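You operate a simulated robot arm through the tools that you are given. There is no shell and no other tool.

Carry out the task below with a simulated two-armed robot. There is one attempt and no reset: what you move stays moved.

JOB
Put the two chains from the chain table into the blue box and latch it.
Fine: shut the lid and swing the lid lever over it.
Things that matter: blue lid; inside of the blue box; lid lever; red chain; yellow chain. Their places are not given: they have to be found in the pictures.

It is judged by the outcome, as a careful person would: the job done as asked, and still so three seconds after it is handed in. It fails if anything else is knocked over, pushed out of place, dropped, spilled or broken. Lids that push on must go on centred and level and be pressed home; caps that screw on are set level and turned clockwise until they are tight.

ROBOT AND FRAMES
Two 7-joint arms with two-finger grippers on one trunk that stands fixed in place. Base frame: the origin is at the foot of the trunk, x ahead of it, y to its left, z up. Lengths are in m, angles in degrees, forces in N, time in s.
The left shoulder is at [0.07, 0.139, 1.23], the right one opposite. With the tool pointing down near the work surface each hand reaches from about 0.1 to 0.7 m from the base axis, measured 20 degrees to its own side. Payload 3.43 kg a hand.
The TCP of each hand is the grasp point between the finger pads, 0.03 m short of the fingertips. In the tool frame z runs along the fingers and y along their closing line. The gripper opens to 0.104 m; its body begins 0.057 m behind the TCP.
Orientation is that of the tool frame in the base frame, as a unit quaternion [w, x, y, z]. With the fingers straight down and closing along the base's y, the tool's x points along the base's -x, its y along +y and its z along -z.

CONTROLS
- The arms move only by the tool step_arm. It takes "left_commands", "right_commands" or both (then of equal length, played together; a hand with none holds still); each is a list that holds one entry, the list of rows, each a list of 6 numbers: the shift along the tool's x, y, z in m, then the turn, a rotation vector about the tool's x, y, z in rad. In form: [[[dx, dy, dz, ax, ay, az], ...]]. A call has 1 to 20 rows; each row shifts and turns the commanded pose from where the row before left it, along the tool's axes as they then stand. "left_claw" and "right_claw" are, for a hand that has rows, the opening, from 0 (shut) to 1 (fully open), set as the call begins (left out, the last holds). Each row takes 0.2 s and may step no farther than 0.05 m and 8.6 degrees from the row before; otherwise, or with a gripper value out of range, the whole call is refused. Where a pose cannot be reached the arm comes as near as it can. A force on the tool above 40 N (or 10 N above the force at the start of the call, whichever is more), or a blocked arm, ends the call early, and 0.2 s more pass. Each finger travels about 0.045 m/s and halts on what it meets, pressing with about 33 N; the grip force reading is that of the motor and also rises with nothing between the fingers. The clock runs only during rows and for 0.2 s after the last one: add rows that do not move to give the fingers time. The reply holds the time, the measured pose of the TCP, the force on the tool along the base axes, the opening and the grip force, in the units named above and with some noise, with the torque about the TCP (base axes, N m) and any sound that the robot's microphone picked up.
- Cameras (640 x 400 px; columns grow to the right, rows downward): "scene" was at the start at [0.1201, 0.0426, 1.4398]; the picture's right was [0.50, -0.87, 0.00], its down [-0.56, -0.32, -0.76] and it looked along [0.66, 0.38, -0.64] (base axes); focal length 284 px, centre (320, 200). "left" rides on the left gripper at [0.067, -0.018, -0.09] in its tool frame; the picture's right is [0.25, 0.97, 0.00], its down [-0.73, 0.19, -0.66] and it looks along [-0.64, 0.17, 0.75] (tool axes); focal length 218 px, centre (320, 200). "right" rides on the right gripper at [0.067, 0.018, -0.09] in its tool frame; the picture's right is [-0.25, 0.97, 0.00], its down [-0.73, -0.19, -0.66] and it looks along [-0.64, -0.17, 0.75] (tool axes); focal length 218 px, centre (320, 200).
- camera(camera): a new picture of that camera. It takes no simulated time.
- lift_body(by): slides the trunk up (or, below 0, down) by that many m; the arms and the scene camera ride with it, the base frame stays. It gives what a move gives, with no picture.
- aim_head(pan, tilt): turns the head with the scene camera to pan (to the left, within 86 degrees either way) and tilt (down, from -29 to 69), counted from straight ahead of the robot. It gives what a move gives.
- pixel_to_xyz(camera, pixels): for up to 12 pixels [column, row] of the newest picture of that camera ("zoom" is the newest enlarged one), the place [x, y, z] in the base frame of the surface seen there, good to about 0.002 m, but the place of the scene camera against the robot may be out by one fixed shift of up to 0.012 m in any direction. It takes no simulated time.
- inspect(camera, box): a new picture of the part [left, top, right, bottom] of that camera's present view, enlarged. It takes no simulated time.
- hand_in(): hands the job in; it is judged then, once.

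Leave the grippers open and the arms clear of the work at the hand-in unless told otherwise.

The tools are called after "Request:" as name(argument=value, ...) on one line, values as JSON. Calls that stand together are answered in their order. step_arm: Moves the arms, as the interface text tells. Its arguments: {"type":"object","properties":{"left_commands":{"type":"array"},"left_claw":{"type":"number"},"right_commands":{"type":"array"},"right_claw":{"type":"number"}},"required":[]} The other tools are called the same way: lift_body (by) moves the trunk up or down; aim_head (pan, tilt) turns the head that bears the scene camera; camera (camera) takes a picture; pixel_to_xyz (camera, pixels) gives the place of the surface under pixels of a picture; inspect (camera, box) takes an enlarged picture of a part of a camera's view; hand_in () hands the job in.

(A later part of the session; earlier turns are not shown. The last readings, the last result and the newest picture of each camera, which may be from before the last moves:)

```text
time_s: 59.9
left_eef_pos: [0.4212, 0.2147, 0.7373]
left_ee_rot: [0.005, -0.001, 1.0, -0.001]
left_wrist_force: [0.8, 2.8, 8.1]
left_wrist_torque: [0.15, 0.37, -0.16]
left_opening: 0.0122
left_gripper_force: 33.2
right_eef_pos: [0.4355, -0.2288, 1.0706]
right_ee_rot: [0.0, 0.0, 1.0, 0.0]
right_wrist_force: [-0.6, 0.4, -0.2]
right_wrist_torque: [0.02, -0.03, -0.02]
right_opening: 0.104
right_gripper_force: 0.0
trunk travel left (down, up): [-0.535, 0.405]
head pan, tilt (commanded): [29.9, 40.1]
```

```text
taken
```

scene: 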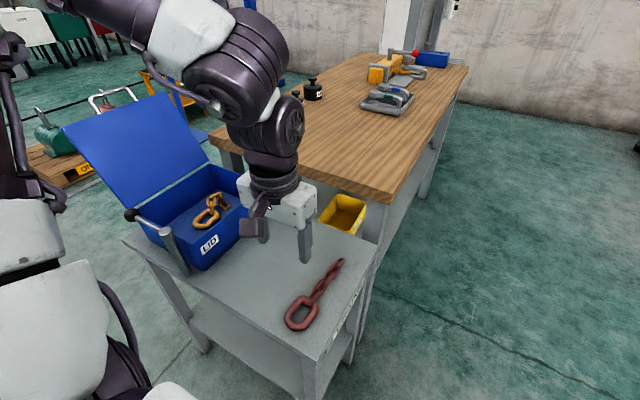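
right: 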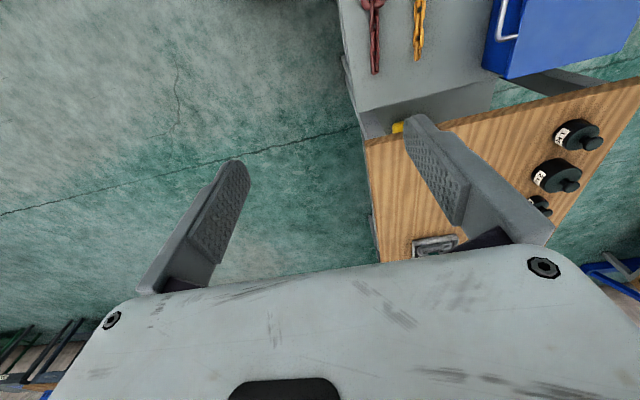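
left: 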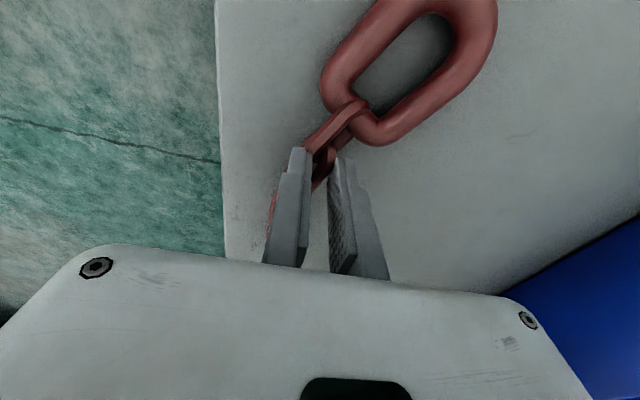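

It closed to 0.012 m on the links at 33 N, and the ring swung a little. I'll lift slowly and check that it holds.

Request:
step_arm(left_commands=[[[0, 0, -0.01, 0, 0, 0], [0, 0, -0.015, 0, 0, 0], [0, 0, -0.02, 0, 0, 0], [0, 0, -0.025, 0, 0, 0], [0, 0, -0.025, 0, 0, 0], [0, 0, -0.025, 0, 0, 0]]])

Request:
camera(camera="left")

Request:
inspect(camera="scene", box=[200, 130, 400, 340])

```text
time_s: 61.3
left_eef_pos: [0.4206, 0.2154, 0.857]
left_ee_rot: [0.004, 0.0, 1.0, -0.002]
left_wrist_force: [-0.4, 0.7, -3.9]
left_wrist_torque: [-0.01, -0.03, -0.04]
left_opening: 0.0082
left_gripper_force: 32.4
right_eef_pos: [0.4358, -0.2314, 1.0699]
right_ee_rot: [0.001, 0.0, 1.0, 0.001]
right_wrist_force: [-0.1, 1.0, -0.4]
right_wrist_torque: [0.0, -0.01, -0.02]
right_opening: 0.1041
right_gripper_force: 0.1
trunk travel left (down, up): [-0.535, 0.405]
head pan, tilt (commanded): [29.9, 40.1]
```

```text
taken
```

left: 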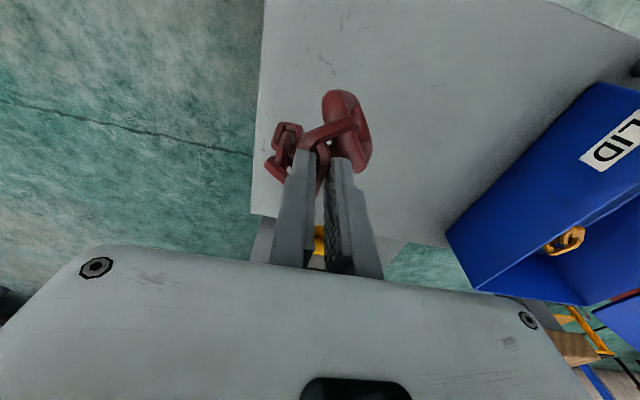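

```text
1.90 times, centred on (300, 235) of scene
```

zoom: 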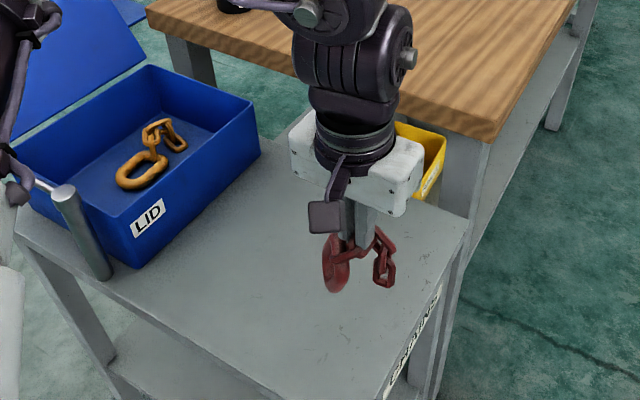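

The red chain hangs from the fingers, held at 0.008 m with a 3.9 N load. I'll raise the trunk by 0.12 m to lift it clear.

Request:
lift_body(by=0.12)

Request:
inspect(camera="scene", box=[200, 150, 380, 330])

```text
time_s: 62.8
left_eef_pos: [0.4207, 0.2145, 0.9746]
left_ee_rot: [0.003, 0.0, 1.0, -0.002]
left_wrist_force: [-0.4, -0.7, -2.9]
left_wrist_torque: [-0.03, 0.03, 0.01]
left_opening: 0.0083
left_gripper_force: 32.7
right_eef_pos: [0.4381, -0.23, 1.1906]
right_ee_rot: [0.001, 0.001, 1.0, 0.0]
right_wrist_force: [-0.9, 0.1, -0.1]
right_wrist_torque: [0.03, 0.01, 0.01]
right_opening: 0.1041
right_gripper_force: 0.1
trunk travel left (down, up): [-0.655, 0.285]
head pan, tilt (commanded): [29.9, 40.1]
```

```text
2.22 times, centred on (290, 240) of scene
```

zoom: 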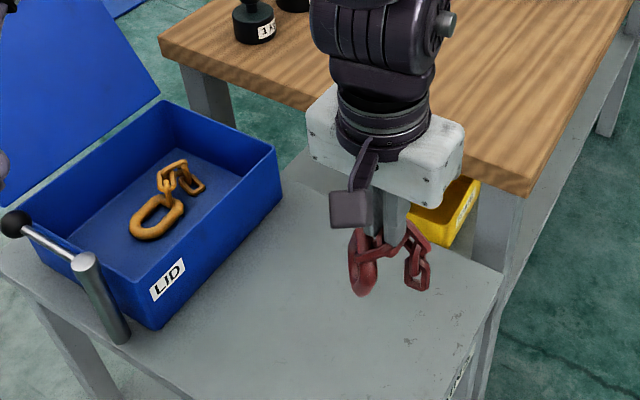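

I'll measure the lowest points of the hanging red chain before carrying it over the wall.

Request:
pixel_to_xyz(camera="zoom", pixels=[[365, 290], [415, 286], [360, 240], [420, 245], [160, 215], [190, 175], [170, 130], [270, 150]])

```text
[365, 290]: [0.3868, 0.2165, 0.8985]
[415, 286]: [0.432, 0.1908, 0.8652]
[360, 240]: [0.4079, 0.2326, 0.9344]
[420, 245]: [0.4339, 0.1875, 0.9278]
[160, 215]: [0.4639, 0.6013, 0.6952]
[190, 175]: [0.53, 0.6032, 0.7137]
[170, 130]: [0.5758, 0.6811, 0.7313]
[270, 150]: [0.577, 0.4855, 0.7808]
```

The lowest point is about z≈0.87, 7 cm above the rim. I'll carry it over to about (0.46, 0.545).

Request:
step_arm(left_commands=[[[-0.004, 0.033, 0, 0, 0, 0], [-0.004, 0.033, 0, 0, 0, 0], [-0.004, 0.033, 0, 0, 0, 0], [-0.004, 0.033, 0, 0, 0, 0], [-0.004, 0.033, 0, 0, 0, 0], [-0.004, 0.033, 0, 0, 0, 0], [-0.004, 0.033, 0, 0, 0, 0], [-0.004, 0.033, 0, 0, 0, 0], [-0.004, 0.033, 0, 0, 0, 0], [-0.004, 0.033, 0, 0, 0, 0], [0, 0, 0, 0, 0, 0]]])

Request:
camera(camera="left")

Request:
inspect(camera="scene", box=[120, 120, 300, 300])

```text
time_s: 65.2
left_eef_pos: [0.4617, 0.5461, 0.9769]
left_ee_rot: [0.003, 0.0, 1.0, -0.002]
left_wrist_force: [0.2, 0.0, -3.5]
left_wrist_torque: [-0.02, -0.02, -0.02]
left_opening: 0.0083
left_gripper_force: 33.3
right_eef_pos: [0.437, -0.2297, 1.1912]
right_ee_rot: [0.0, 0.0, 1.0, 0.0]
right_wrist_force: [-0.5, 0.6, -0.3]
right_wrist_torque: [-0.01, -0.04, 0.01]
right_opening: 0.104
right_gripper_force: 0.0
trunk travel left (down, up): [-0.655, 0.285]
head pan, tilt (commanded): [29.9, 40.1]
```

```text
taken
```

left: 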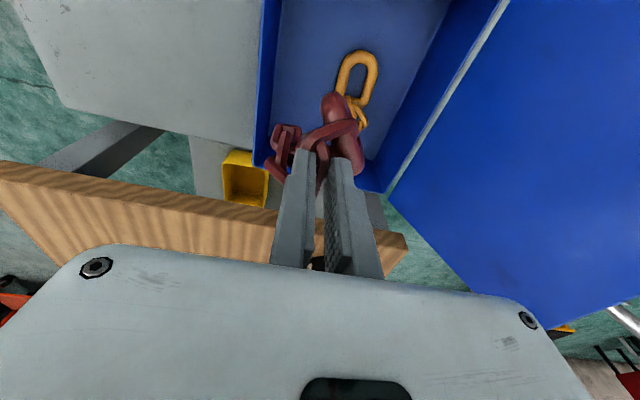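

```text
2.22 times, centred on (210, 210) of scene
```

zoom: 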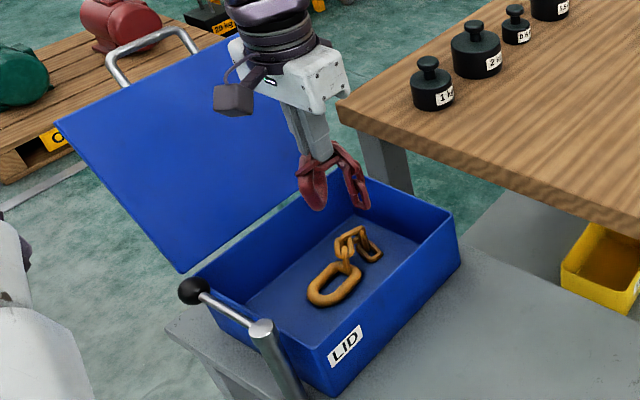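

Both hanging ends are well inside the box walls. I'll lower the trunk by 0.12 and check.

Request:
lift_body(by=-0.12)

Request:
step_arm(left_commands=[[[0, 0.004, 0.02, 0, 0, 0], [0, 0.004, 0.02, 0, 0, 0], [0, 0, 0.015, 0, 0, 0], [0, 0, 0.015, 0, 0, 0], [0, 0, 0.015, 0, 0, 0], [0, 0, 0.01, 0, 0, 0]]])

Request:
camera(camera="left")

Request:
inspect(camera="scene", box=[110, 110, 290, 290])

```text
time_s: 66.7
left_eef_pos: [0.4602, 0.5449, 0.8558]
left_ee_rot: [0.004, 0.0, 1.0, -0.002]
left_wrist_force: [0.8, 0.3, -4.4]
left_wrist_torque: [-0.02, 0.01, -0.02]
left_opening: 0.008
left_gripper_force: 32.8
right_eef_pos: [0.4372, -0.2296, 1.0719]
right_ee_rot: [0.0, 0.0, 1.0, 0.0]
right_wrist_force: [-0.1, -0.8, -0.3]
right_wrist_torque: [0.0, 0.0, 0.03]
right_opening: 0.1041
right_gripper_force: 0.0
trunk travel left (down, up): [-0.535, 0.405]
head pan, tilt (commanded): [29.9, 40.1]
```

```text
time_s: 67.7
left_eef_pos: [0.4631, 0.5523, 0.7977]
left_ee_rot: [0.011, 0.0, 1.0, 0.0]
left_wrist_force: [-5.9, -4.4, 32.8]
left_wrist_torque: [-0.78, 0.5, -0.12]
left_opening: 0.008
left_gripper_force: 32.6
right_eef_pos: [0.4324, -0.2323, 1.0718]
right_ee_rot: [0.002, -0.001, 1.0, 0.001]
right_wrist_force: [1.4, 0.5, 0.3]
right_wrist_torque: [-0.05, 0.02, 0.02]
right_opening: 0.104
right_gripper_force: 0.0
trunk travel left (down, up): [-0.535, 0.405]
head pan, tilt (commanded): [29.9, 40.1]
stopped in row 5 (left hand): the force on the tool passed its limit at 72 N (the readings are from after the stop); the commanded pose is now the measured one
```

```text
taken
```

left: 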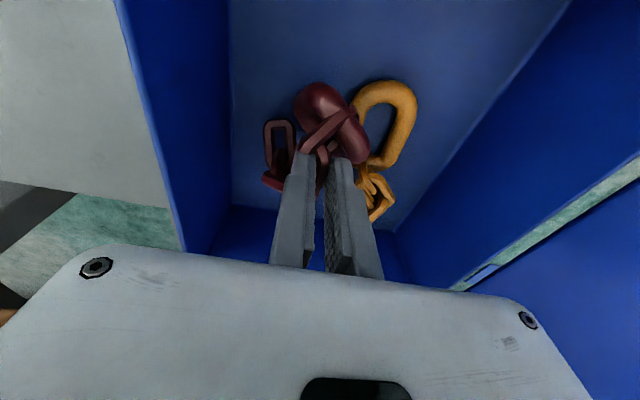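

```text
2.22 times, centred on (200, 200) of scene
```

zoom: 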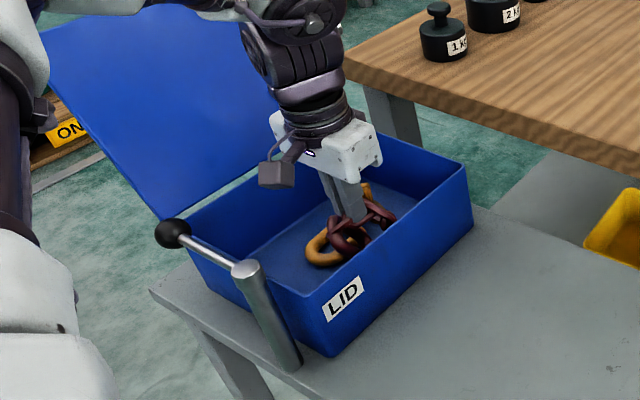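

The red ring stands on the box floor under the grip and the hand is pressing down (33 N). I'll rise 4 mm to take the load off, then open.

Request:
step_arm(left_commands=[[[0, 0, -0.004, 0, 0, 0], [0, 0, 0, 0, 0, 0]]])

Request:
step_arm(left_commands=[[[0, 0, 0, 0, 0, 0], [0, 0, 0, 0, 0, 0], [0, 0, 0, 0, 0, 0], [0, 0, 0, 0, 0, 0]]], left_claw=0.45)

Request:
camera(camera="left")

Request:
inspect(camera="scene", box=[110, 110, 290, 290])

```text
time_s: 68.3
left_eef_pos: [0.4623, 0.5526, 0.7975]
left_ee_rot: [0.007, -0.001, 1.0, 0.002]
left_wrist_force: [-1.8, -4.7, 19.7]
left_wrist_torque: [-0.62, 0.18, 0.01]
left_opening: 0.0082
left_gripper_force: 33.0
right_eef_pos: [0.4359, -0.2325, 1.07]
right_ee_rot: [0.001, 0.0, 1.0, 0.002]
right_wrist_force: [0.1, 0.0, 0.0]
right_wrist_torque: [0.01, 0.0, 0.02]
right_opening: 0.1041
right_gripper_force: 0.0
trunk travel left (down, up): [-0.535, 0.405]
head pan, tilt (commanded): [29.9, 40.1]
```

```text
time_s: 69.1
left_eef_pos: [0.4651, 0.5494, 0.804]
left_ee_rot: [0.012, 0.001, 1.0, 0.0]
left_wrist_force: [-3.1, -5.7, 30.9]
left_wrist_torque: [-0.84, 0.33, 0.0]
left_opening: 0.0436
left_gripper_force: 0.1
right_eef_pos: [0.4348, -0.2323, 1.0706]
right_ee_rot: [0.002, -0.001, 1.0, 0.002]
right_wrist_force: [-0.6, 0.6, -0.3]
right_wrist_torque: [-0.03, 0.02, 0.03]
right_opening: 0.1041
right_gripper_force: 0.1
trunk travel left (down, up): [-0.535, 0.405]
head pan, tilt (commanded): [29.9, 40.1]
stopped in row 3 (left hand): the force on the tool passed its limit at 41 N (the readings are from after the stop); the commanded pose is now the measured one
```

```text
taken
```

left: 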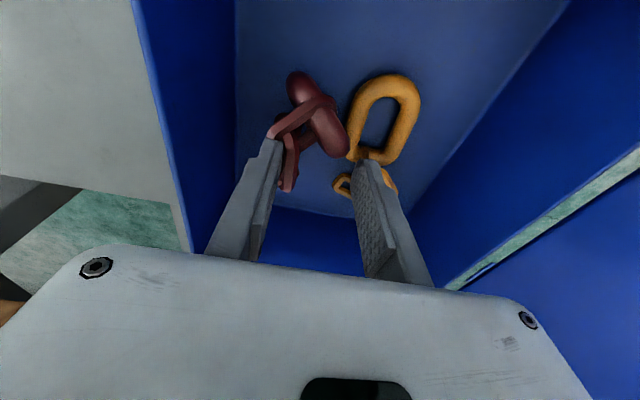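

```text
2.22 times, centred on (200, 200) of scene
```

zoom: 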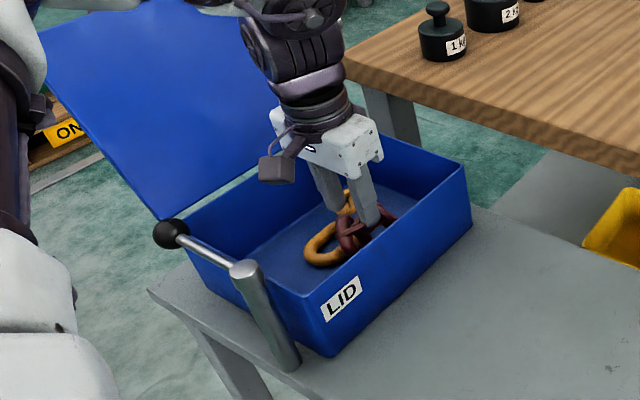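

The fingers are open, but the −y fingertip presses on a red link (about 31 N up). I'll rise straight up gently.

Request:
step_arm(left_commands=[[[0, 0, -0.008, 0, 0, 0], [0, 0, -0.012, 0, 0, 0], [0, 0, -0.015, 0, 0, 0]]])

Request:
camera(camera="left")

Request:
inspect(camera="scene", box=[110, 110, 290, 290])

```text
time_s: 69.9
left_eef_pos: [0.4634, 0.552, 0.8324]
left_ee_rot: [0.007, 0.0, 1.0, 0.0]
left_wrist_force: [0.8, 0.3, -0.2]
left_wrist_torque: [-0.01, -0.04, 0.0]
left_opening: 0.0468
left_gripper_force: 0.0
right_eef_pos: [0.4374, -0.2303, 1.0702]
right_ee_rot: [0.0, 0.0, 1.0, 0.0]
right_wrist_force: [-0.7, 0.5, 1.0]
right_wrist_torque: [0.03, 0.01, 0.02]
right_opening: 0.104
right_gripper_force: 0.0
trunk travel left (down, up): [-0.535, 0.405]
head pan, tilt (commanded): [29.9, 40.1]
```

```text
taken
```

left: 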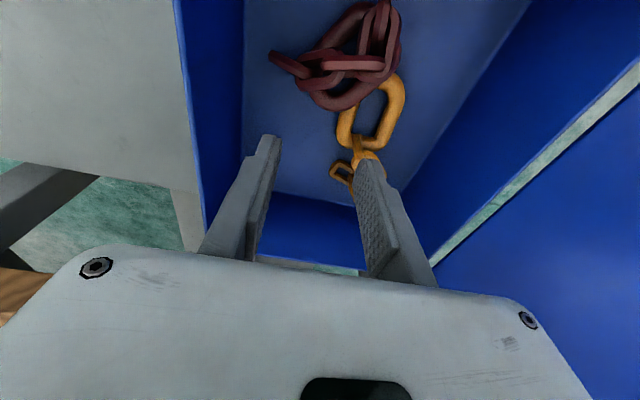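

```text
2.22 times, centred on (200, 200) of scene
```

zoom: 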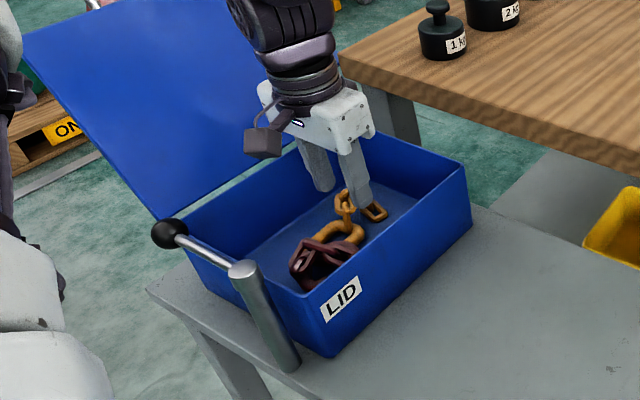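

The red chain is released and toppled flat, inside the box toward the near wall. I'll raise the hand clear and check that nothing stands above the rim.

Request:
step_arm(left_commands=[[[0, 0, -0.04, 0, 0, 0], [0, 0, -0.045, 0, 0, 0], [0, 0, -0.045, 0, 0, 0], [0, 0, -0.03, 0, 0, 0]]])

Request:
camera(camera="left")

Request:
inspect(camera="scene", box=[110, 150, 290, 290])

```text
time_s: 70.9
left_eef_pos: [0.4604, 0.5532, 0.9932]
left_ee_rot: [0.007, 0.0, 1.0, -0.001]
left_wrist_force: [-0.5, -0.8, 0.5]
left_wrist_torque: [-0.03, -0.02, -0.02]
left_opening: 0.0468
left_gripper_force: 0.1
right_eef_pos: [0.4366, -0.2307, 1.0714]
right_ee_rot: [0.0, 0.0, 1.0, 0.001]
right_wrist_force: [-0.7, 0.3, -0.6]
right_wrist_torque: [-0.03, 0.03, -0.03]
right_opening: 0.1041
right_gripper_force: 0.0
trunk travel left (down, up): [-0.535, 0.405]
head pan, tilt (commanded): [29.9, 40.1]
```

```text
taken
```

left: 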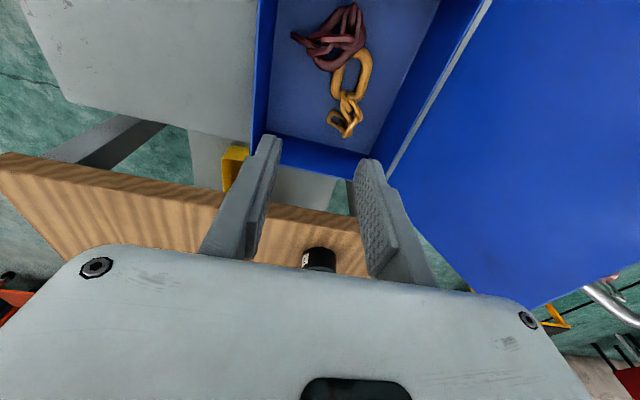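

```text
2.86 times, centred on (200, 220) of scene
```

zoom: 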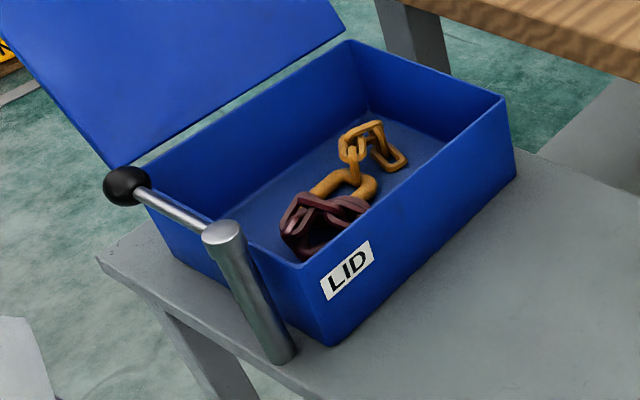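

Both chains lie inside. I'll check their top heights and the present lid and handle positions.

Request:
pixel_to_xyz(camera="zoom", pixels=[[295, 205], [320, 200], [345, 205], [365, 130], [350, 150], [285, 220], [505, 95], [303, 263], [130, 188], [225, 232], [110, 165], [340, 35]])

Request:
pixel_to_xyz(camera="left", pixels=[[345, 10], [325, 45], [355, 65], [345, 95], [345, 120], [600, 290], [630, 315], [520, 300], [480, 20], [390, 185]])

```text
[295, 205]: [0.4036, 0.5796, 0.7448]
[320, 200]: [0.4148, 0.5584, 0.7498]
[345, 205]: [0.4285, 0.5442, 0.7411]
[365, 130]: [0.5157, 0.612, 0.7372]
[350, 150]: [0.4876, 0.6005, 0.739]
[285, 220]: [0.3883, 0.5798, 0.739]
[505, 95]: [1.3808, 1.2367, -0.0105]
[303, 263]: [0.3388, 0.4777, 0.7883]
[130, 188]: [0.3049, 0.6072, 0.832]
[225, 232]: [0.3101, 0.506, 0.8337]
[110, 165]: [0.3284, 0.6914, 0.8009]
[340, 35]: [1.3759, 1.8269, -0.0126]
```

```text
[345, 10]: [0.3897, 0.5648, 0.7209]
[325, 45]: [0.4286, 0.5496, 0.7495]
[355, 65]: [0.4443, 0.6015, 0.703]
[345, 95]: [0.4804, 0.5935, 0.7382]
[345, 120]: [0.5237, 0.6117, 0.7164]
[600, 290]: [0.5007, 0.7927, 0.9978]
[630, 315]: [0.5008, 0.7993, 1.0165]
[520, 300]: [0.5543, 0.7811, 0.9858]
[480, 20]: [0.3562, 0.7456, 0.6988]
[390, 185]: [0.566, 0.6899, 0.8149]
```

The chain tops are at z≈0.76, well under the rim at about 0.80, and the handle bar still stands near (y 0.80, z 1.02). To close the lid I'll take the handle again. First I'll raise the trunk by 0.13, back to the height used before.

Request:
lift_body(by=0.13)

Request:
step_arm(left_commands=[[[0, 0.032, -0.009, -0.109, 0, 0], [0, 0.0328, -0.0055, -0.109, 0, 0], [0, 0.0332, -0.0019, -0.109, 0, 0], [0, 0.0332, 0.0018, -0.109, 0, 0], [0, 0.0328, 0.0054, -0.109, 0, 0], [0, 0, 0, 0, 0, 0]]], left_claw=0.45)

Request:
camera(camera="left")

Request:
camera(camera="scene")

```text
time_s: 72.5
left_eef_pos: [0.4618, 0.5544, 1.1215]
left_ee_rot: [0.007, 0.0, 1.0, 0.0]
left_wrist_force: [1.2, 0.1, -0.1]
left_wrist_torque: [0.01, 0.04, -0.01]
left_opening: 0.0469
left_gripper_force: 0.0
right_eef_pos: [0.4369, -0.23, 1.1997]
right_ee_rot: [0.0, 0.0, 1.0, 0.0]
right_wrist_force: [0.5, -0.1, 0.3]
right_wrist_torque: [0.02, -0.02, 0.0]
right_opening: 0.1038
right_gripper_force: 0.2
trunk travel left (down, up): [-0.665, 0.275]
head pan, tilt (commanded): [29.9, 40.1]
```

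```text
time_s: 73.9
left_eef_pos: [0.4606, 0.7142, 1.167]
left_ee_rot: [0.007, -0.003, 0.963, 0.269]
left_wrist_force: [0.8, 0.8, -0.3]
left_wrist_torque: [-0.03, 0.02, 0.02]
left_opening: 0.0466
left_gripper_force: 0.0
right_eef_pos: [0.4362, -0.2298, 1.2007]
right_ee_rot: [0.001, 0.0, 1.0, 0.0]
right_wrist_force: [-0.1, -0.5, 0.4]
right_wrist_torque: [0.02, 0.04, -0.02]
right_opening: 0.1039
right_gripper_force: 0.2
trunk travel left (down, up): [-0.665, 0.275]
head pan, tilt (commanded): [29.9, 40.1]
```

```text
taken
```

left: 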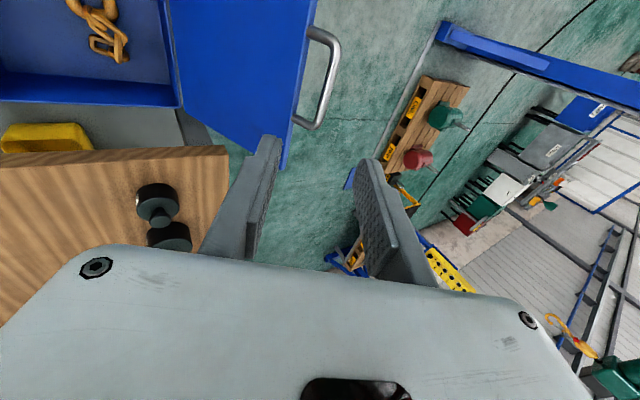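

```text
taken
```

scene: 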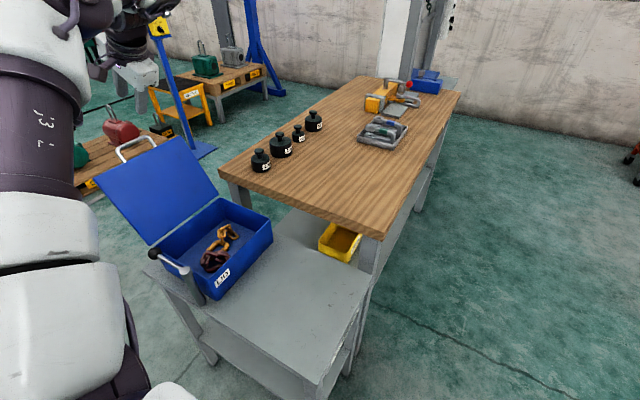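

The handle bar shows at about (330,90) in the left picture. I'll measure it.

Request:
pixel_to_xyz(camera="left", pixels=[[336, 60], [331, 85], [322, 112], [318, 33], [304, 122], [300, 60], [285, 110], [265, 170], [365, 190]])

Request:
inspect(camera="left", box=[230, 0, 410, 200])

```text
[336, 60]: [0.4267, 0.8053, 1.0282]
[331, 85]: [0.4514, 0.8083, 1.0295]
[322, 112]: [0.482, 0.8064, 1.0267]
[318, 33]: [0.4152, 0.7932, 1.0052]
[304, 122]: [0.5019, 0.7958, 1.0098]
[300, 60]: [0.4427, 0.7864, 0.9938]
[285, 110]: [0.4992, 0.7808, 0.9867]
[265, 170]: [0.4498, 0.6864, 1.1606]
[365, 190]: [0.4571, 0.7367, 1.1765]
```

```text
2.00 times, centred on (320, 100) of left
```

zoom: 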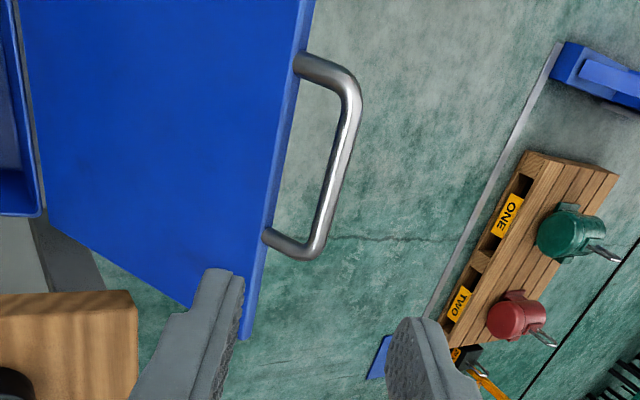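

The bar centre is at about (y 0.806, z 1.024). I'll narrow the fingers to 0.031 m, line up, and advance 0.152 m along the fingers so they straddle the bar again.

Request:
step_arm(left_commands=[[[0, 0.0045, 0.02, 0, 0, 0], [0, 0, 0.04, 0, 0, 0], [0, 0, 0.04, 0, 0, 0], [0, 0, 0.025, 0, 0, 0], [0, 0, 0.015, 0, 0, 0], [0, 0, 0.012, 0, 0, 0]]], left_claw=0.3)

Request:
camera(camera="left")

```text
time_s: 75.3
left_eef_pos: [0.4621, 0.7961, 1.0362]
left_ee_rot: [0.006, -0.003, 0.963, 0.268]
left_wrist_force: [0.1, -0.2, -1.2]
left_wrist_torque: [-0.01, -0.02, -0.01]
left_opening: 0.0314
left_gripper_force: 0.1
right_eef_pos: [0.438, -0.2303, 1.2003]
right_ee_rot: [-0.002, 0.0, 1.0, 0.0]
right_wrist_force: [-0.3, 0.3, -0.1]
right_wrist_torque: [-0.05, 0.02, 0.01]
right_opening: 0.1041
right_gripper_force: 0.0
trunk travel left (down, up): [-0.665, 0.275]
head pan, tilt (commanded): [29.9, 40.1]
```

```text
taken
```

left: 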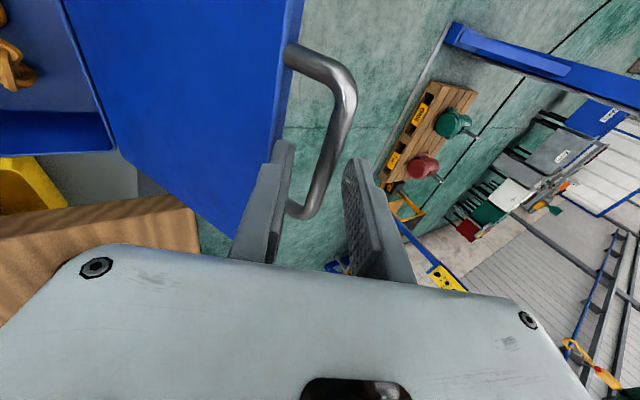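

The bar is between the fingers. I'll close on it.

Request:
step_arm(left_commands=[[[0, 0.002, 0, 0, 0, 0], [0, 0, 0, 0, 0, 0], [0, 0, 0, 0, 0, 0], [0, 0, 0, 0, 0, 0]]], left_claw=0.0)

```text
time_s: 76.3
left_eef_pos: [0.4624, 0.7989, 1.0375]
left_ee_rot: [0.007, -0.002, 0.963, 0.268]
left_wrist_force: [-1.8, 0.9, 1.1]
left_wrist_torque: [0.0, 0.59, -0.84]
left_opening: 0.0105
left_gripper_force: 44.0
right_eef_pos: [0.4362, -0.2305, 1.2003]
right_ee_rot: [0.0, 0.0, 1.0, 0.001]
right_wrist_force: [-0.5, -0.5, 0.7]
right_wrist_torque: [-0.02, -0.03, 0.02]
right_opening: 0.1042
right_gripper_force: 0.0
trunk travel left (down, up): [-0.665, 0.275]
head pan, tilt (commanded): [29.9, 40.1]
```

The bar is gripped at 0.0105 m. I'll bring the lid back along the arc past upright, turning the hand to straight down on the way.

Request:
step_arm(left_commands=[[[0, -0.0062, -0.0105, 0.054, 0, 0], [0, -0.0062, -0.0106, 0.054, 0, 0], [0, -0.0173, -0.0181, 0.105, 0, 0], [0, -0.0206, -0.0139, 0.105, 0, 0], [0, -0.0231, -0.0089, 0.105, 0, 0]]])

Request:
camera(camera="left")

```text
time_s: 77.5
left_eef_pos: [0.4618, 0.7022, 1.0714]
left_ee_rot: [0.007, -0.001, 0.998, 0.058]
left_wrist_force: [-0.1, 0.2, 2.9]
left_wrist_torque: [0.18, 0.03, -0.26]
left_opening: 0.0108
left_gripper_force: 43.8
right_eef_pos: [0.4368, -0.2314, 1.2014]
right_ee_rot: [0.0, 0.0, 1.0, 0.0]
right_wrist_force: [0.3, 0.6, -0.6]
right_wrist_torque: [0.0, 0.01, 0.03]
right_opening: 0.1038
right_gripper_force: 0.2
trunk travel left (down, up): [-0.665, 0.275]
head pan, tilt (commanded): [29.9, 40.1]
```

```text
taken
```

left: 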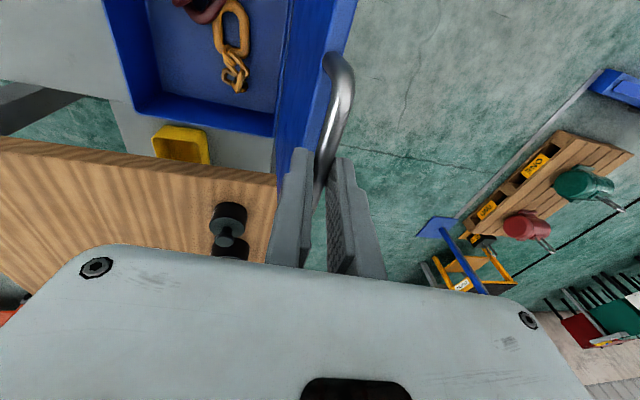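

The lid is just about upright with low force. I'll continue down the arc to about 53°.

Request:
step_arm(left_commands=[[[0, -0.0235, -0.0015, 0.105, 0, 0], [0, -0.0303, 0.0034, 0.0125, 0, 0], [0, -0.0299, 0.0066, 0, 0, 0], [0, -0.0289, 0.0103, 0, 0, 0], [0, -0.0274, 0.0136, 0, 0, 0], [0, -0.0256, 0.017, 0, 0, 0]]])

```text
time_s: 78.9
left_eef_pos: [0.4624, 0.5376, 1.0199]
left_ee_rot: [0.007, 0.0, 1.0, 0.002]
left_wrist_force: [-0.3, -4.6, 5.0]
left_wrist_torque: [0.09, -0.15, 0.33]
left_opening: 0.0108
left_gripper_force: 43.7
right_eef_pos: [0.4353, -0.2304, 1.1997]
right_ee_rot: [0.0, 0.0, 1.0, 0.001]
right_wrist_force: [0.2, 0.0, -0.7]
right_wrist_torque: [0.02, 0.02, -0.02]
right_opening: 0.1039
right_gripper_force: 0.1
trunk travel left (down, up): [-0.665, 0.275]
head pan, tilt (commanded): [29.9, 40.1]
```

The forces are small, about 5 N. I'll continue down to about 11°.

Request:
step_arm(left_commands=[[[0, -0.0233, 0.0199, 0, 0, 0], [0, -0.0207, 0.0225, 0, 0, 0], [0, -0.0177, 0.025, 0, 0, 0], [0, -0.0147, 0.0269, 0, 0, 0], [0, -0.0112, 0.0285, 0, 0, 0], [0, -0.0077, 0.0297, 0, 0, 0]]])

Request:
camera(camera="scene")

```text
time_s: 80.3
left_eef_pos: [0.4616, 0.4417, 0.8635]
left_ee_rot: [0.006, 0.0, 1.0, 0.0]
left_wrist_force: [-9.4, -18.8, 0.6]
left_wrist_torque: [-0.32, 0.76, 0.71]
left_opening: 0.0107
left_gripper_force: 44.6
right_eef_pos: [0.4367, -0.2332, 1.2002]
right_ee_rot: [0.0, -0.001, 1.0, 0.002]
right_wrist_force: [0.0, 0.5, 0.2]
right_wrist_torque: [-0.03, -0.01, 0.02]
right_opening: 0.1044
right_gripper_force: 0.1
trunk travel left (down, up): [-0.665, 0.275]
head pan, tilt (commanded): [29.9, 40.1]
```

```text
taken
```

scene: 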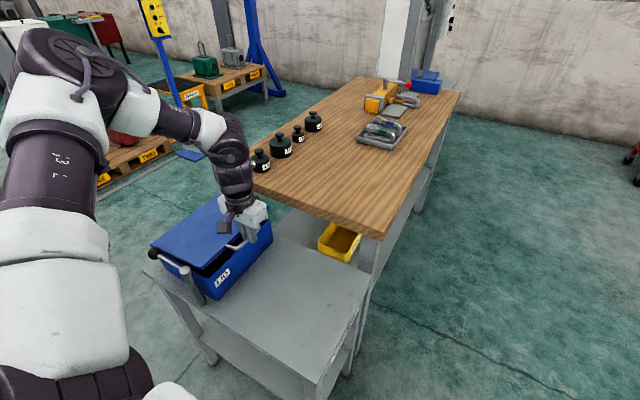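

The lid is at about 10°. The handle pushes 19 N toward −y, so I'll ease the hand a few mm toward −y and lower the lid the rest of the way.

Request:
step_arm(left_commands=[[[0, -0.005, 0.008, 0, 0, 0], [0, -0.0016, 0.0108, 0, 0, 0], [0, -0.0007, 0.01, 0, 0, 0], [0, -0.0005, 0.008, 0, 0, 0]]])

Request:
camera(camera="left")

Request:
inspect(camera="scene", box=[130, 170, 300, 310])

```text
time_s: 81.3
left_eef_pos: [0.4617, 0.4376, 0.8284]
left_ee_rot: [0.006, -0.001, 1.0, 0.003]
left_wrist_force: [-17.5, -4.1, -1.2]
left_wrist_torque: [-0.06, 0.0, 0.63]
left_opening: 0.0104
left_gripper_force: 44.1
right_eef_pos: [0.4344, -0.2311, 1.2017]
right_ee_rot: [0.001, 0.001, 1.0, 0.0]
right_wrist_force: [-0.5, 0.1, -0.6]
right_wrist_torque: [0.01, 0.0, 0.02]
right_opening: 0.1041
right_gripper_force: 0.1
trunk travel left (down, up): [-0.665, 0.275]
head pan, tilt (commanded): [29.9, 40.1]
```

```text
taken
```

left: 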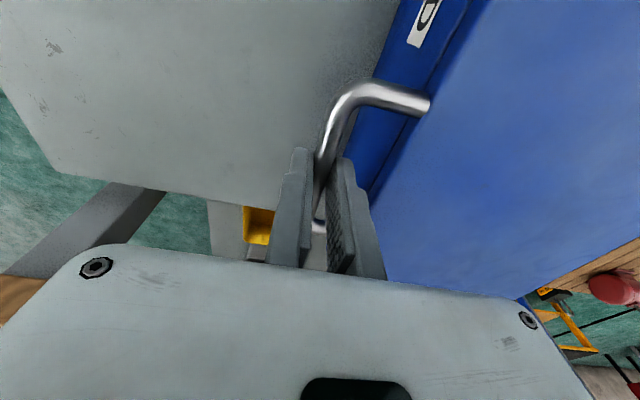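

```text
2.86 times, centred on (215, 240) of scene
```

zoom: 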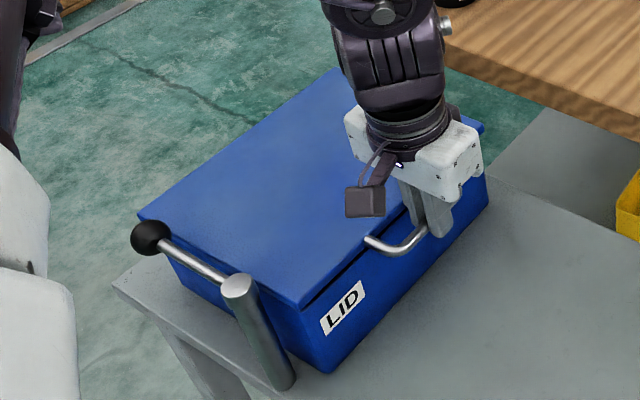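

The lid is almost closed, with TCP z 0.828 against about 0.822 expected. I'll lower it a last 7 mm to seat it.

Request:
step_arm(left_commands=[[[0, 0, 0.004, 0, 0, 0], [0, 0, 0.003, 0, 0, 0], [0, 0, 0.002, 0, 0, 0]]])

Request:
pixel_to_xyz(camera="left", pixels=[[400, 100], [450, 150], [520, 100], [345, 110]])

```text
time_s: 82.1
left_eef_pos: [0.4624, 0.4368, 0.8208]
left_ee_rot: [0.008, -0.001, 1.0, 0.003]
left_wrist_force: [-24.9, -3.8, -1.0]
left_wrist_torque: [0.02, 0.23, 0.67]
left_opening: 0.0106
left_gripper_force: 44.5
right_eef_pos: [0.4339, -0.2305, 1.2014]
right_ee_rot: [0.001, 0.0, 1.0, -0.001]
right_wrist_force: [-0.3, -0.2, 0.3]
right_wrist_torque: [-0.03, 0.02, -0.04]
right_opening: 0.1038
right_gripper_force: 0.1
trunk travel left (down, up): [-0.665, 0.275]
head pan, tilt (commanded): [29.9, 40.1]
```

```text
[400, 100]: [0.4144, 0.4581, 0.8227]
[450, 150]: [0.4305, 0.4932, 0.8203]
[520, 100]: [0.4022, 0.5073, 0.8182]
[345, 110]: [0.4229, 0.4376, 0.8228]
```

The hand has drifted and pushes about 25 N sideways in x, so I'll relieve that with a 4 mm shift in −x. Then I'll measure whether the lid is fully down.

Request:
step_arm(left_commands=[[[0.002, 0, 0.0, 0, 0, 0], [0.002, 0, 0.0, 0, 0, 0]]])

Request:
camera(camera="left")

Request:
pixel_to_xyz(camera="left", pixels=[[400, 100], [450, 150], [520, 100], [345, 110], [600, 60]])

Request:
inspect(camera="scene", box=[130, 170, 300, 310])

```text
time_s: 82.7
left_eef_pos: [0.4629, 0.4357, 0.8202]
left_ee_rot: [0.009, -0.001, 1.0, 0.002]
left_wrist_force: [-11.7, 1.5, -2.7]
left_wrist_torque: [0.0, 1.04, 0.68]
left_opening: 0.0104
left_gripper_force: 44.4
right_eef_pos: [0.4356, -0.2297, 1.2011]
right_ee_rot: [0.0, 0.001, 1.0, 0.0]
right_wrist_force: [0.4, -0.5, 1.0]
right_wrist_torque: [-0.01, 0.04, 0.03]
right_opening: 0.1041
right_gripper_force: 0.0
trunk travel left (down, up): [-0.665, 0.275]
head pan, tilt (commanded): [29.9, 40.1]
```

```text
taken
```

left: 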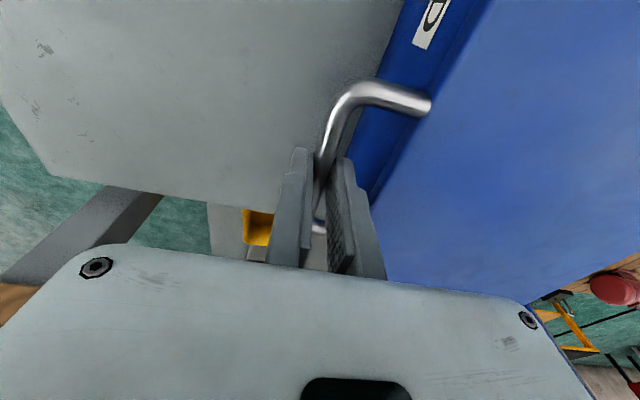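

```text
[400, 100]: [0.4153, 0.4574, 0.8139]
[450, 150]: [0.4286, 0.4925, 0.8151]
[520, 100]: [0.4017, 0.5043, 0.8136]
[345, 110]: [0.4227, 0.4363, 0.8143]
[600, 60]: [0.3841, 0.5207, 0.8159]
```

```text
2.86 times, centred on (215, 240) of scene
```

zoom: 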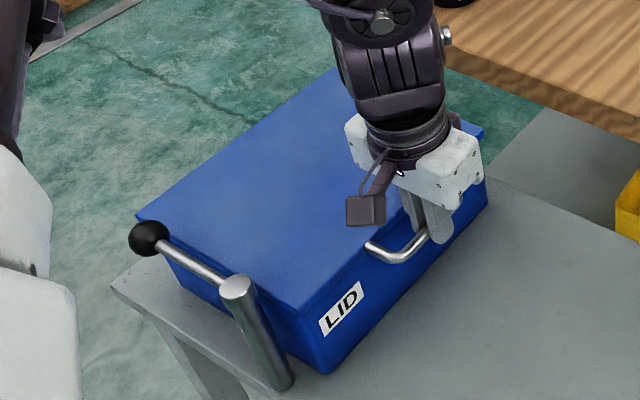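

The lid top reads 0.814 against 0.813 originally, so it's essentially shut. I'll press down another 2 mm, then open the fingers.

Request:
step_arm(left_commands=[[[0.001, 0, 0.0015, 0, 0, 0], [0.001, 0, 0.0015, 0, 0, 0]]])

Request:
step_arm(left_commands=[[[0, 0, 0, 0, 0, 0], [0, 0, 0, 0, 0, 0], [0, 0, 0, 0, 0, 0]]], left_claw=0.28)

Request:
camera(camera="left")

```text
time_s: 83.3
left_eef_pos: [0.4632, 0.4369, 0.8184]
left_ee_rot: [0.011, 0.0, 1.0, 0.002]
left_wrist_force: [-0.3, 5.6, 9.0]
left_wrist_torque: [-0.01, 0.92, 0.72]
left_opening: 0.0103
left_gripper_force: 43.2
right_eef_pos: [0.436, -0.2296, 1.2013]
right_ee_rot: [0.0, 0.0, 1.0, 0.0]
right_wrist_force: [0.2, -0.9, -0.1]
right_wrist_torque: [0.01, 0.02, 0.02]
right_opening: 0.104
right_gripper_force: 0.0
trunk travel left (down, up): [-0.665, 0.275]
head pan, tilt (commanded): [29.9, 40.1]
```

```text
time_s: 84.1
left_eef_pos: [0.4607, 0.4366, 0.8167]
left_ee_rot: [0.006, 0.0, 1.0, 0.001]
left_wrist_force: [-0.2, 0.5, 0.6]
left_wrist_torque: [-0.01, -0.01, 0.0]
left_opening: 0.0291
left_gripper_force: 0.1
right_eef_pos: [0.437, -0.23, 1.2005]
right_ee_rot: [0.0, 0.0, 1.0, 0.0]
right_wrist_force: [0.1, 0.1, -0.1]
right_wrist_torque: [0.04, 0.02, -0.03]
right_opening: 0.1042
right_gripper_force: 0.1
trunk travel left (down, up): [-0.665, 0.275]
head pan, tilt (commanded): [29.9, 40.1]
```

```text
taken
```

left: 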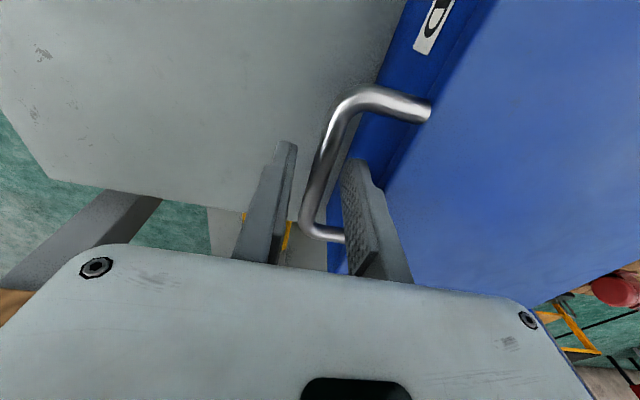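

The fingers are open and the bar is free between them. I'll rise straight up and recheck the lid.

Request:
step_arm(left_commands=[[[0, 0, -0.02, 0, 0, 0], [0, 0, -0.03, 0, 0, 0], [0, 0, -0.045, 0, 0, 0], [0, 0, -0.045, 0, 0, 0]]])

Request:
camera(camera="left")

Request:
inspect(camera="scene", box=[130, 170, 300, 310])

```text
time_s: 85.1
left_eef_pos: [0.4588, 0.435, 0.9562]
left_ee_rot: [0.006, -0.001, 1.0, 0.001]
left_wrist_force: [0.1, -0.7, -0.8]
left_wrist_torque: [-0.01, -0.01, -0.01]
left_opening: 0.0292
left_gripper_force: 0.0
right_eef_pos: [0.4357, -0.2305, 1.2004]
right_ee_rot: [0.0, -0.001, 1.0, 0.001]
right_wrist_force: [0.3, 0.2, -0.1]
right_wrist_torque: [0.01, -0.02, -0.01]
right_opening: 0.1041
right_gripper_force: 0.1
trunk travel left (down, up): [-0.665, 0.275]
head pan, tilt (commanded): [29.9, 40.1]
```

```text
taken
```

left: 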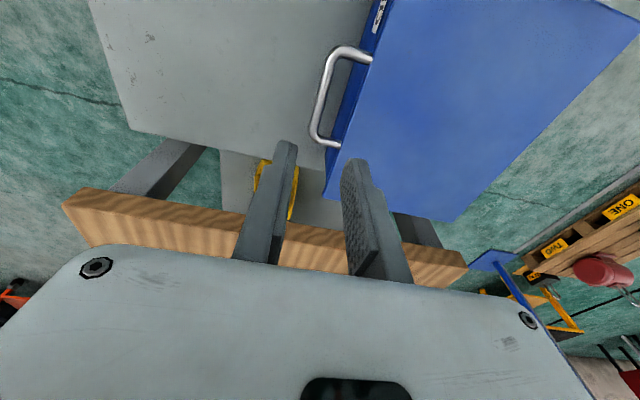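

```text
2.86 times, centred on (215, 240) of scene
```

zoom: 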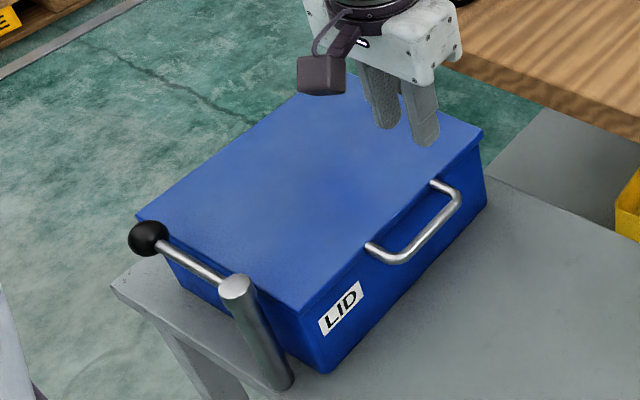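

The lid is shut and level with its original position. Next is the lever. The post is at (0.314, 0.51), the rod points +y at z≈0.837, and the knob is at (0.310, 0.6155). I'll shut the fingers and go behind the rod on its −x side, to (0.275, 0.58) at safe height, to push it round toward +x over the lid.

Request:
step_arm(left_commands=[[[0.0307, 0.0242, 0, 0, 0, 0], [0.0307, 0.0242, 0, 0, 0, 0], [0.0307, 0.0242, 0, 0, 0, 0], [0.0307, 0.0242, 0, 0, 0, 0], [0.0307, 0.0242, 0, 0, 0, 0], [0.0307, 0.0242, 0, 0, 0, 0], [0, 0, 0, 0, 0, 0]]], left_claw=0.0)

Request:
camera(camera="left")

Request:
camera(camera="scene")

```text
time_s: 86.7
left_eef_pos: [0.275, 0.5815, 0.9523]
left_ee_rot: [0.006, 0.0, 1.0, 0.0]
left_wrist_force: [-0.1, -0.3, -0.7]
left_wrist_torque: [-0.01, -0.02, 0.0]
left_opening: 0.0
left_gripper_force: 32.8
right_eef_pos: [0.4382, -0.23, 1.2002]
right_ee_rot: [-0.001, -0.001, 1.0, -0.001]
right_wrist_force: [0.0, 0.3, -0.7]
right_wrist_torque: [0.01, 0.03, -0.01]
right_opening: 0.1039
right_gripper_force: 0.0
trunk travel left (down, up): [-0.665, 0.275]
head pan, tilt (commanded): [29.9, 40.1]
```

```text
taken
```

left: 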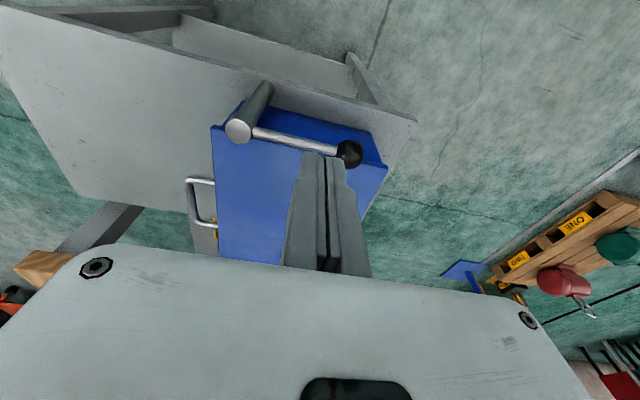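

```text
taken
```

scene: 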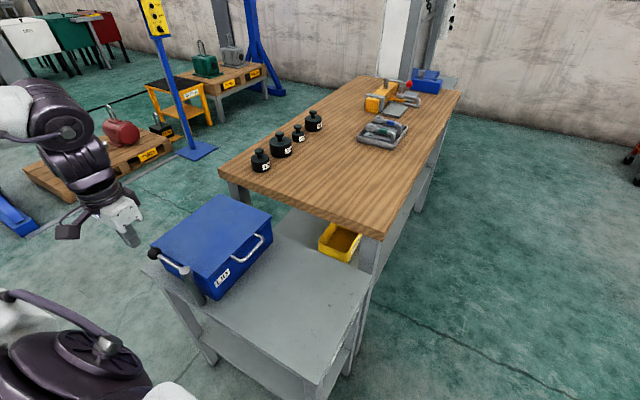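

The lever shows in the left picture: post top (238,130), rod (295,140), knob (350,153). I'll measure these along with the lid top.

Request:
pixel_to_xyz(camera="left", pixels=[[238, 130], [270, 135], [295, 142], [320, 147], [350, 153], [260, 180], [230, 240], [375, 175], [320, 170], [345, 180]])

Request:
inspect(camera="left", box=[200, 70, 400, 270])

```text
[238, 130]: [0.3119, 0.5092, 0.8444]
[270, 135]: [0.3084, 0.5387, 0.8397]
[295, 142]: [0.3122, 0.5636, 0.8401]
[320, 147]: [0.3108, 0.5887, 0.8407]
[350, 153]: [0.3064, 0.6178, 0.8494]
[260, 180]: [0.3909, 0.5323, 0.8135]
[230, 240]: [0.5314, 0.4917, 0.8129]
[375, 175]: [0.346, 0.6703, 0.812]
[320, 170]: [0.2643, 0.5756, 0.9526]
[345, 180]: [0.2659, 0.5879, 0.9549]
```

```text
2.00 times, centred on (300, 170) of left
```

zoom: 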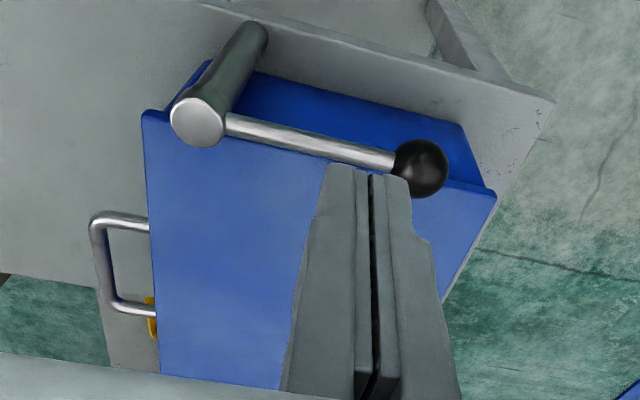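

The lid top reads 0.8135, the same as at the start, so it's fully shut. I'll lower the shut fingers behind the rod to TCP z≈0.852, with the tips at 0.822, above the lid and below the rod top.

Request:
step_arm(left_commands=[[[0, 0, 0.04, 0, 0, 0], [0, 0, 0.035, 0, 0, 0], [0, 0.002, 0.025, 0, 0, 0]]])

Request:
camera(camera="left")

Request:
inspect(camera="scene", box=[80, 170, 280, 330])

```text
time_s: 87.5
left_eef_pos: [0.2769, 0.5843, 0.8536]
left_ee_rot: [0.007, -0.001, 1.0, 0.002]
left_wrist_force: [-0.5, 0.4, -0.3]
left_wrist_torque: [0.03, 0.04, 0.0]
left_opening: 0.0
left_gripper_force: 33.2
right_eef_pos: [0.4366, -0.2305, 1.2003]
right_ee_rot: [0.0, 0.0, 1.0, 0.0]
right_wrist_force: [0.0, -0.7, 1.0]
right_wrist_torque: [0.0, 0.02, 0.0]
right_opening: 0.104
right_gripper_force: 0.1
trunk travel left (down, up): [-0.665, 0.275]
head pan, tilt (commanded): [29.9, 40.1]
```

```text
taken
```

left: 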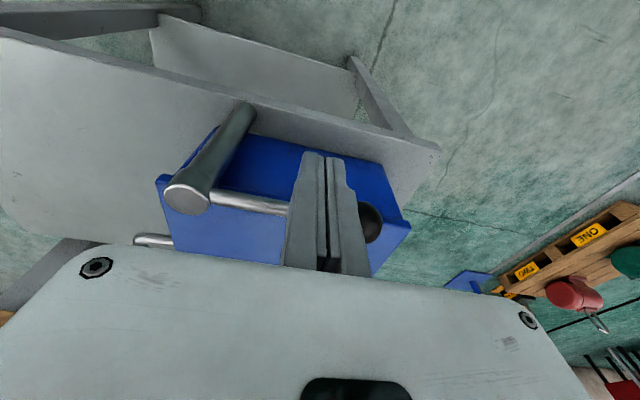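

```text
2.50 times, centred on (180, 250) of scene
```

zoom: 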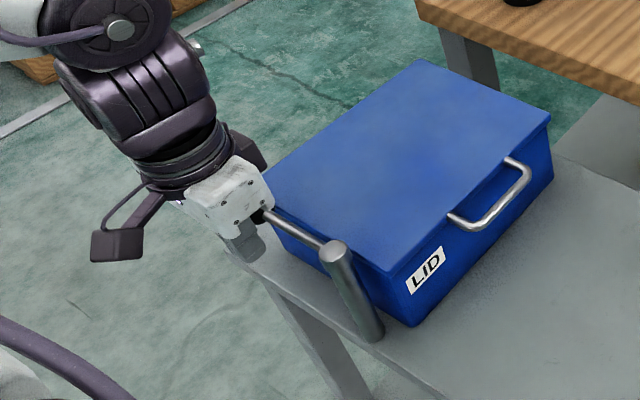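

The fingers are just behind the rod, next to the knob. I'll push gently toward +x and follow the arc to about 30°.

Request:
step_arm(left_commands=[[[-0.01, 0.0005, 0, 0, 0, 0], [-0.01, 0.0005, 0, 0, 0, 0], [-0.01, 0.0008, 0, 0, 0, 0], [-0.01, 0.0008, 0, 0, 0, 0], [-0.01, -0.0017, 0, 0, 0, 0], [-0.01, -0.0018, 0, 0, 0, 0]]])

Request:
camera(camera="left")

Request:
inspect(camera="scene", box=[80, 170, 280, 330])

```text
time_s: 88.9
left_eef_pos: [0.3351, 0.5821, 0.8552]
left_ee_rot: [0.008, 0.0, 1.0, 0.001]
left_wrist_force: [0.6, 0.6, -0.9]
left_wrist_torque: [0.02, 0.02, 0.01]
left_opening: 0.0
left_gripper_force: 33.6
right_eef_pos: [0.4373, -0.2296, 1.1992]
right_ee_rot: [-0.001, 0.0, 1.0, -0.001]
right_wrist_force: [0.1, -0.7, -0.7]
right_wrist_torque: [0.01, 0.02, -0.04]
right_opening: 0.1041
right_gripper_force: 0.0
trunk travel left (down, up): [-0.665, 0.275]
head pan, tilt (commanded): [29.9, 40.1]
```

```text
taken
```

left: 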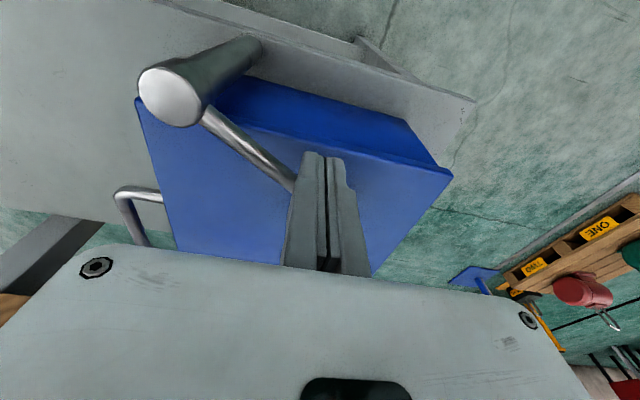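

```text
2.50 times, centred on (180, 250) of scene
```

zoom: 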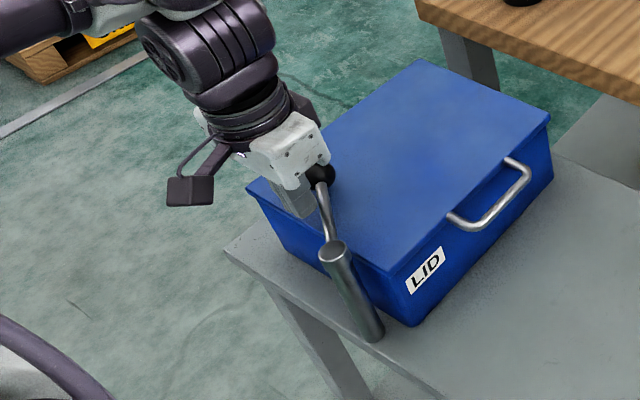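

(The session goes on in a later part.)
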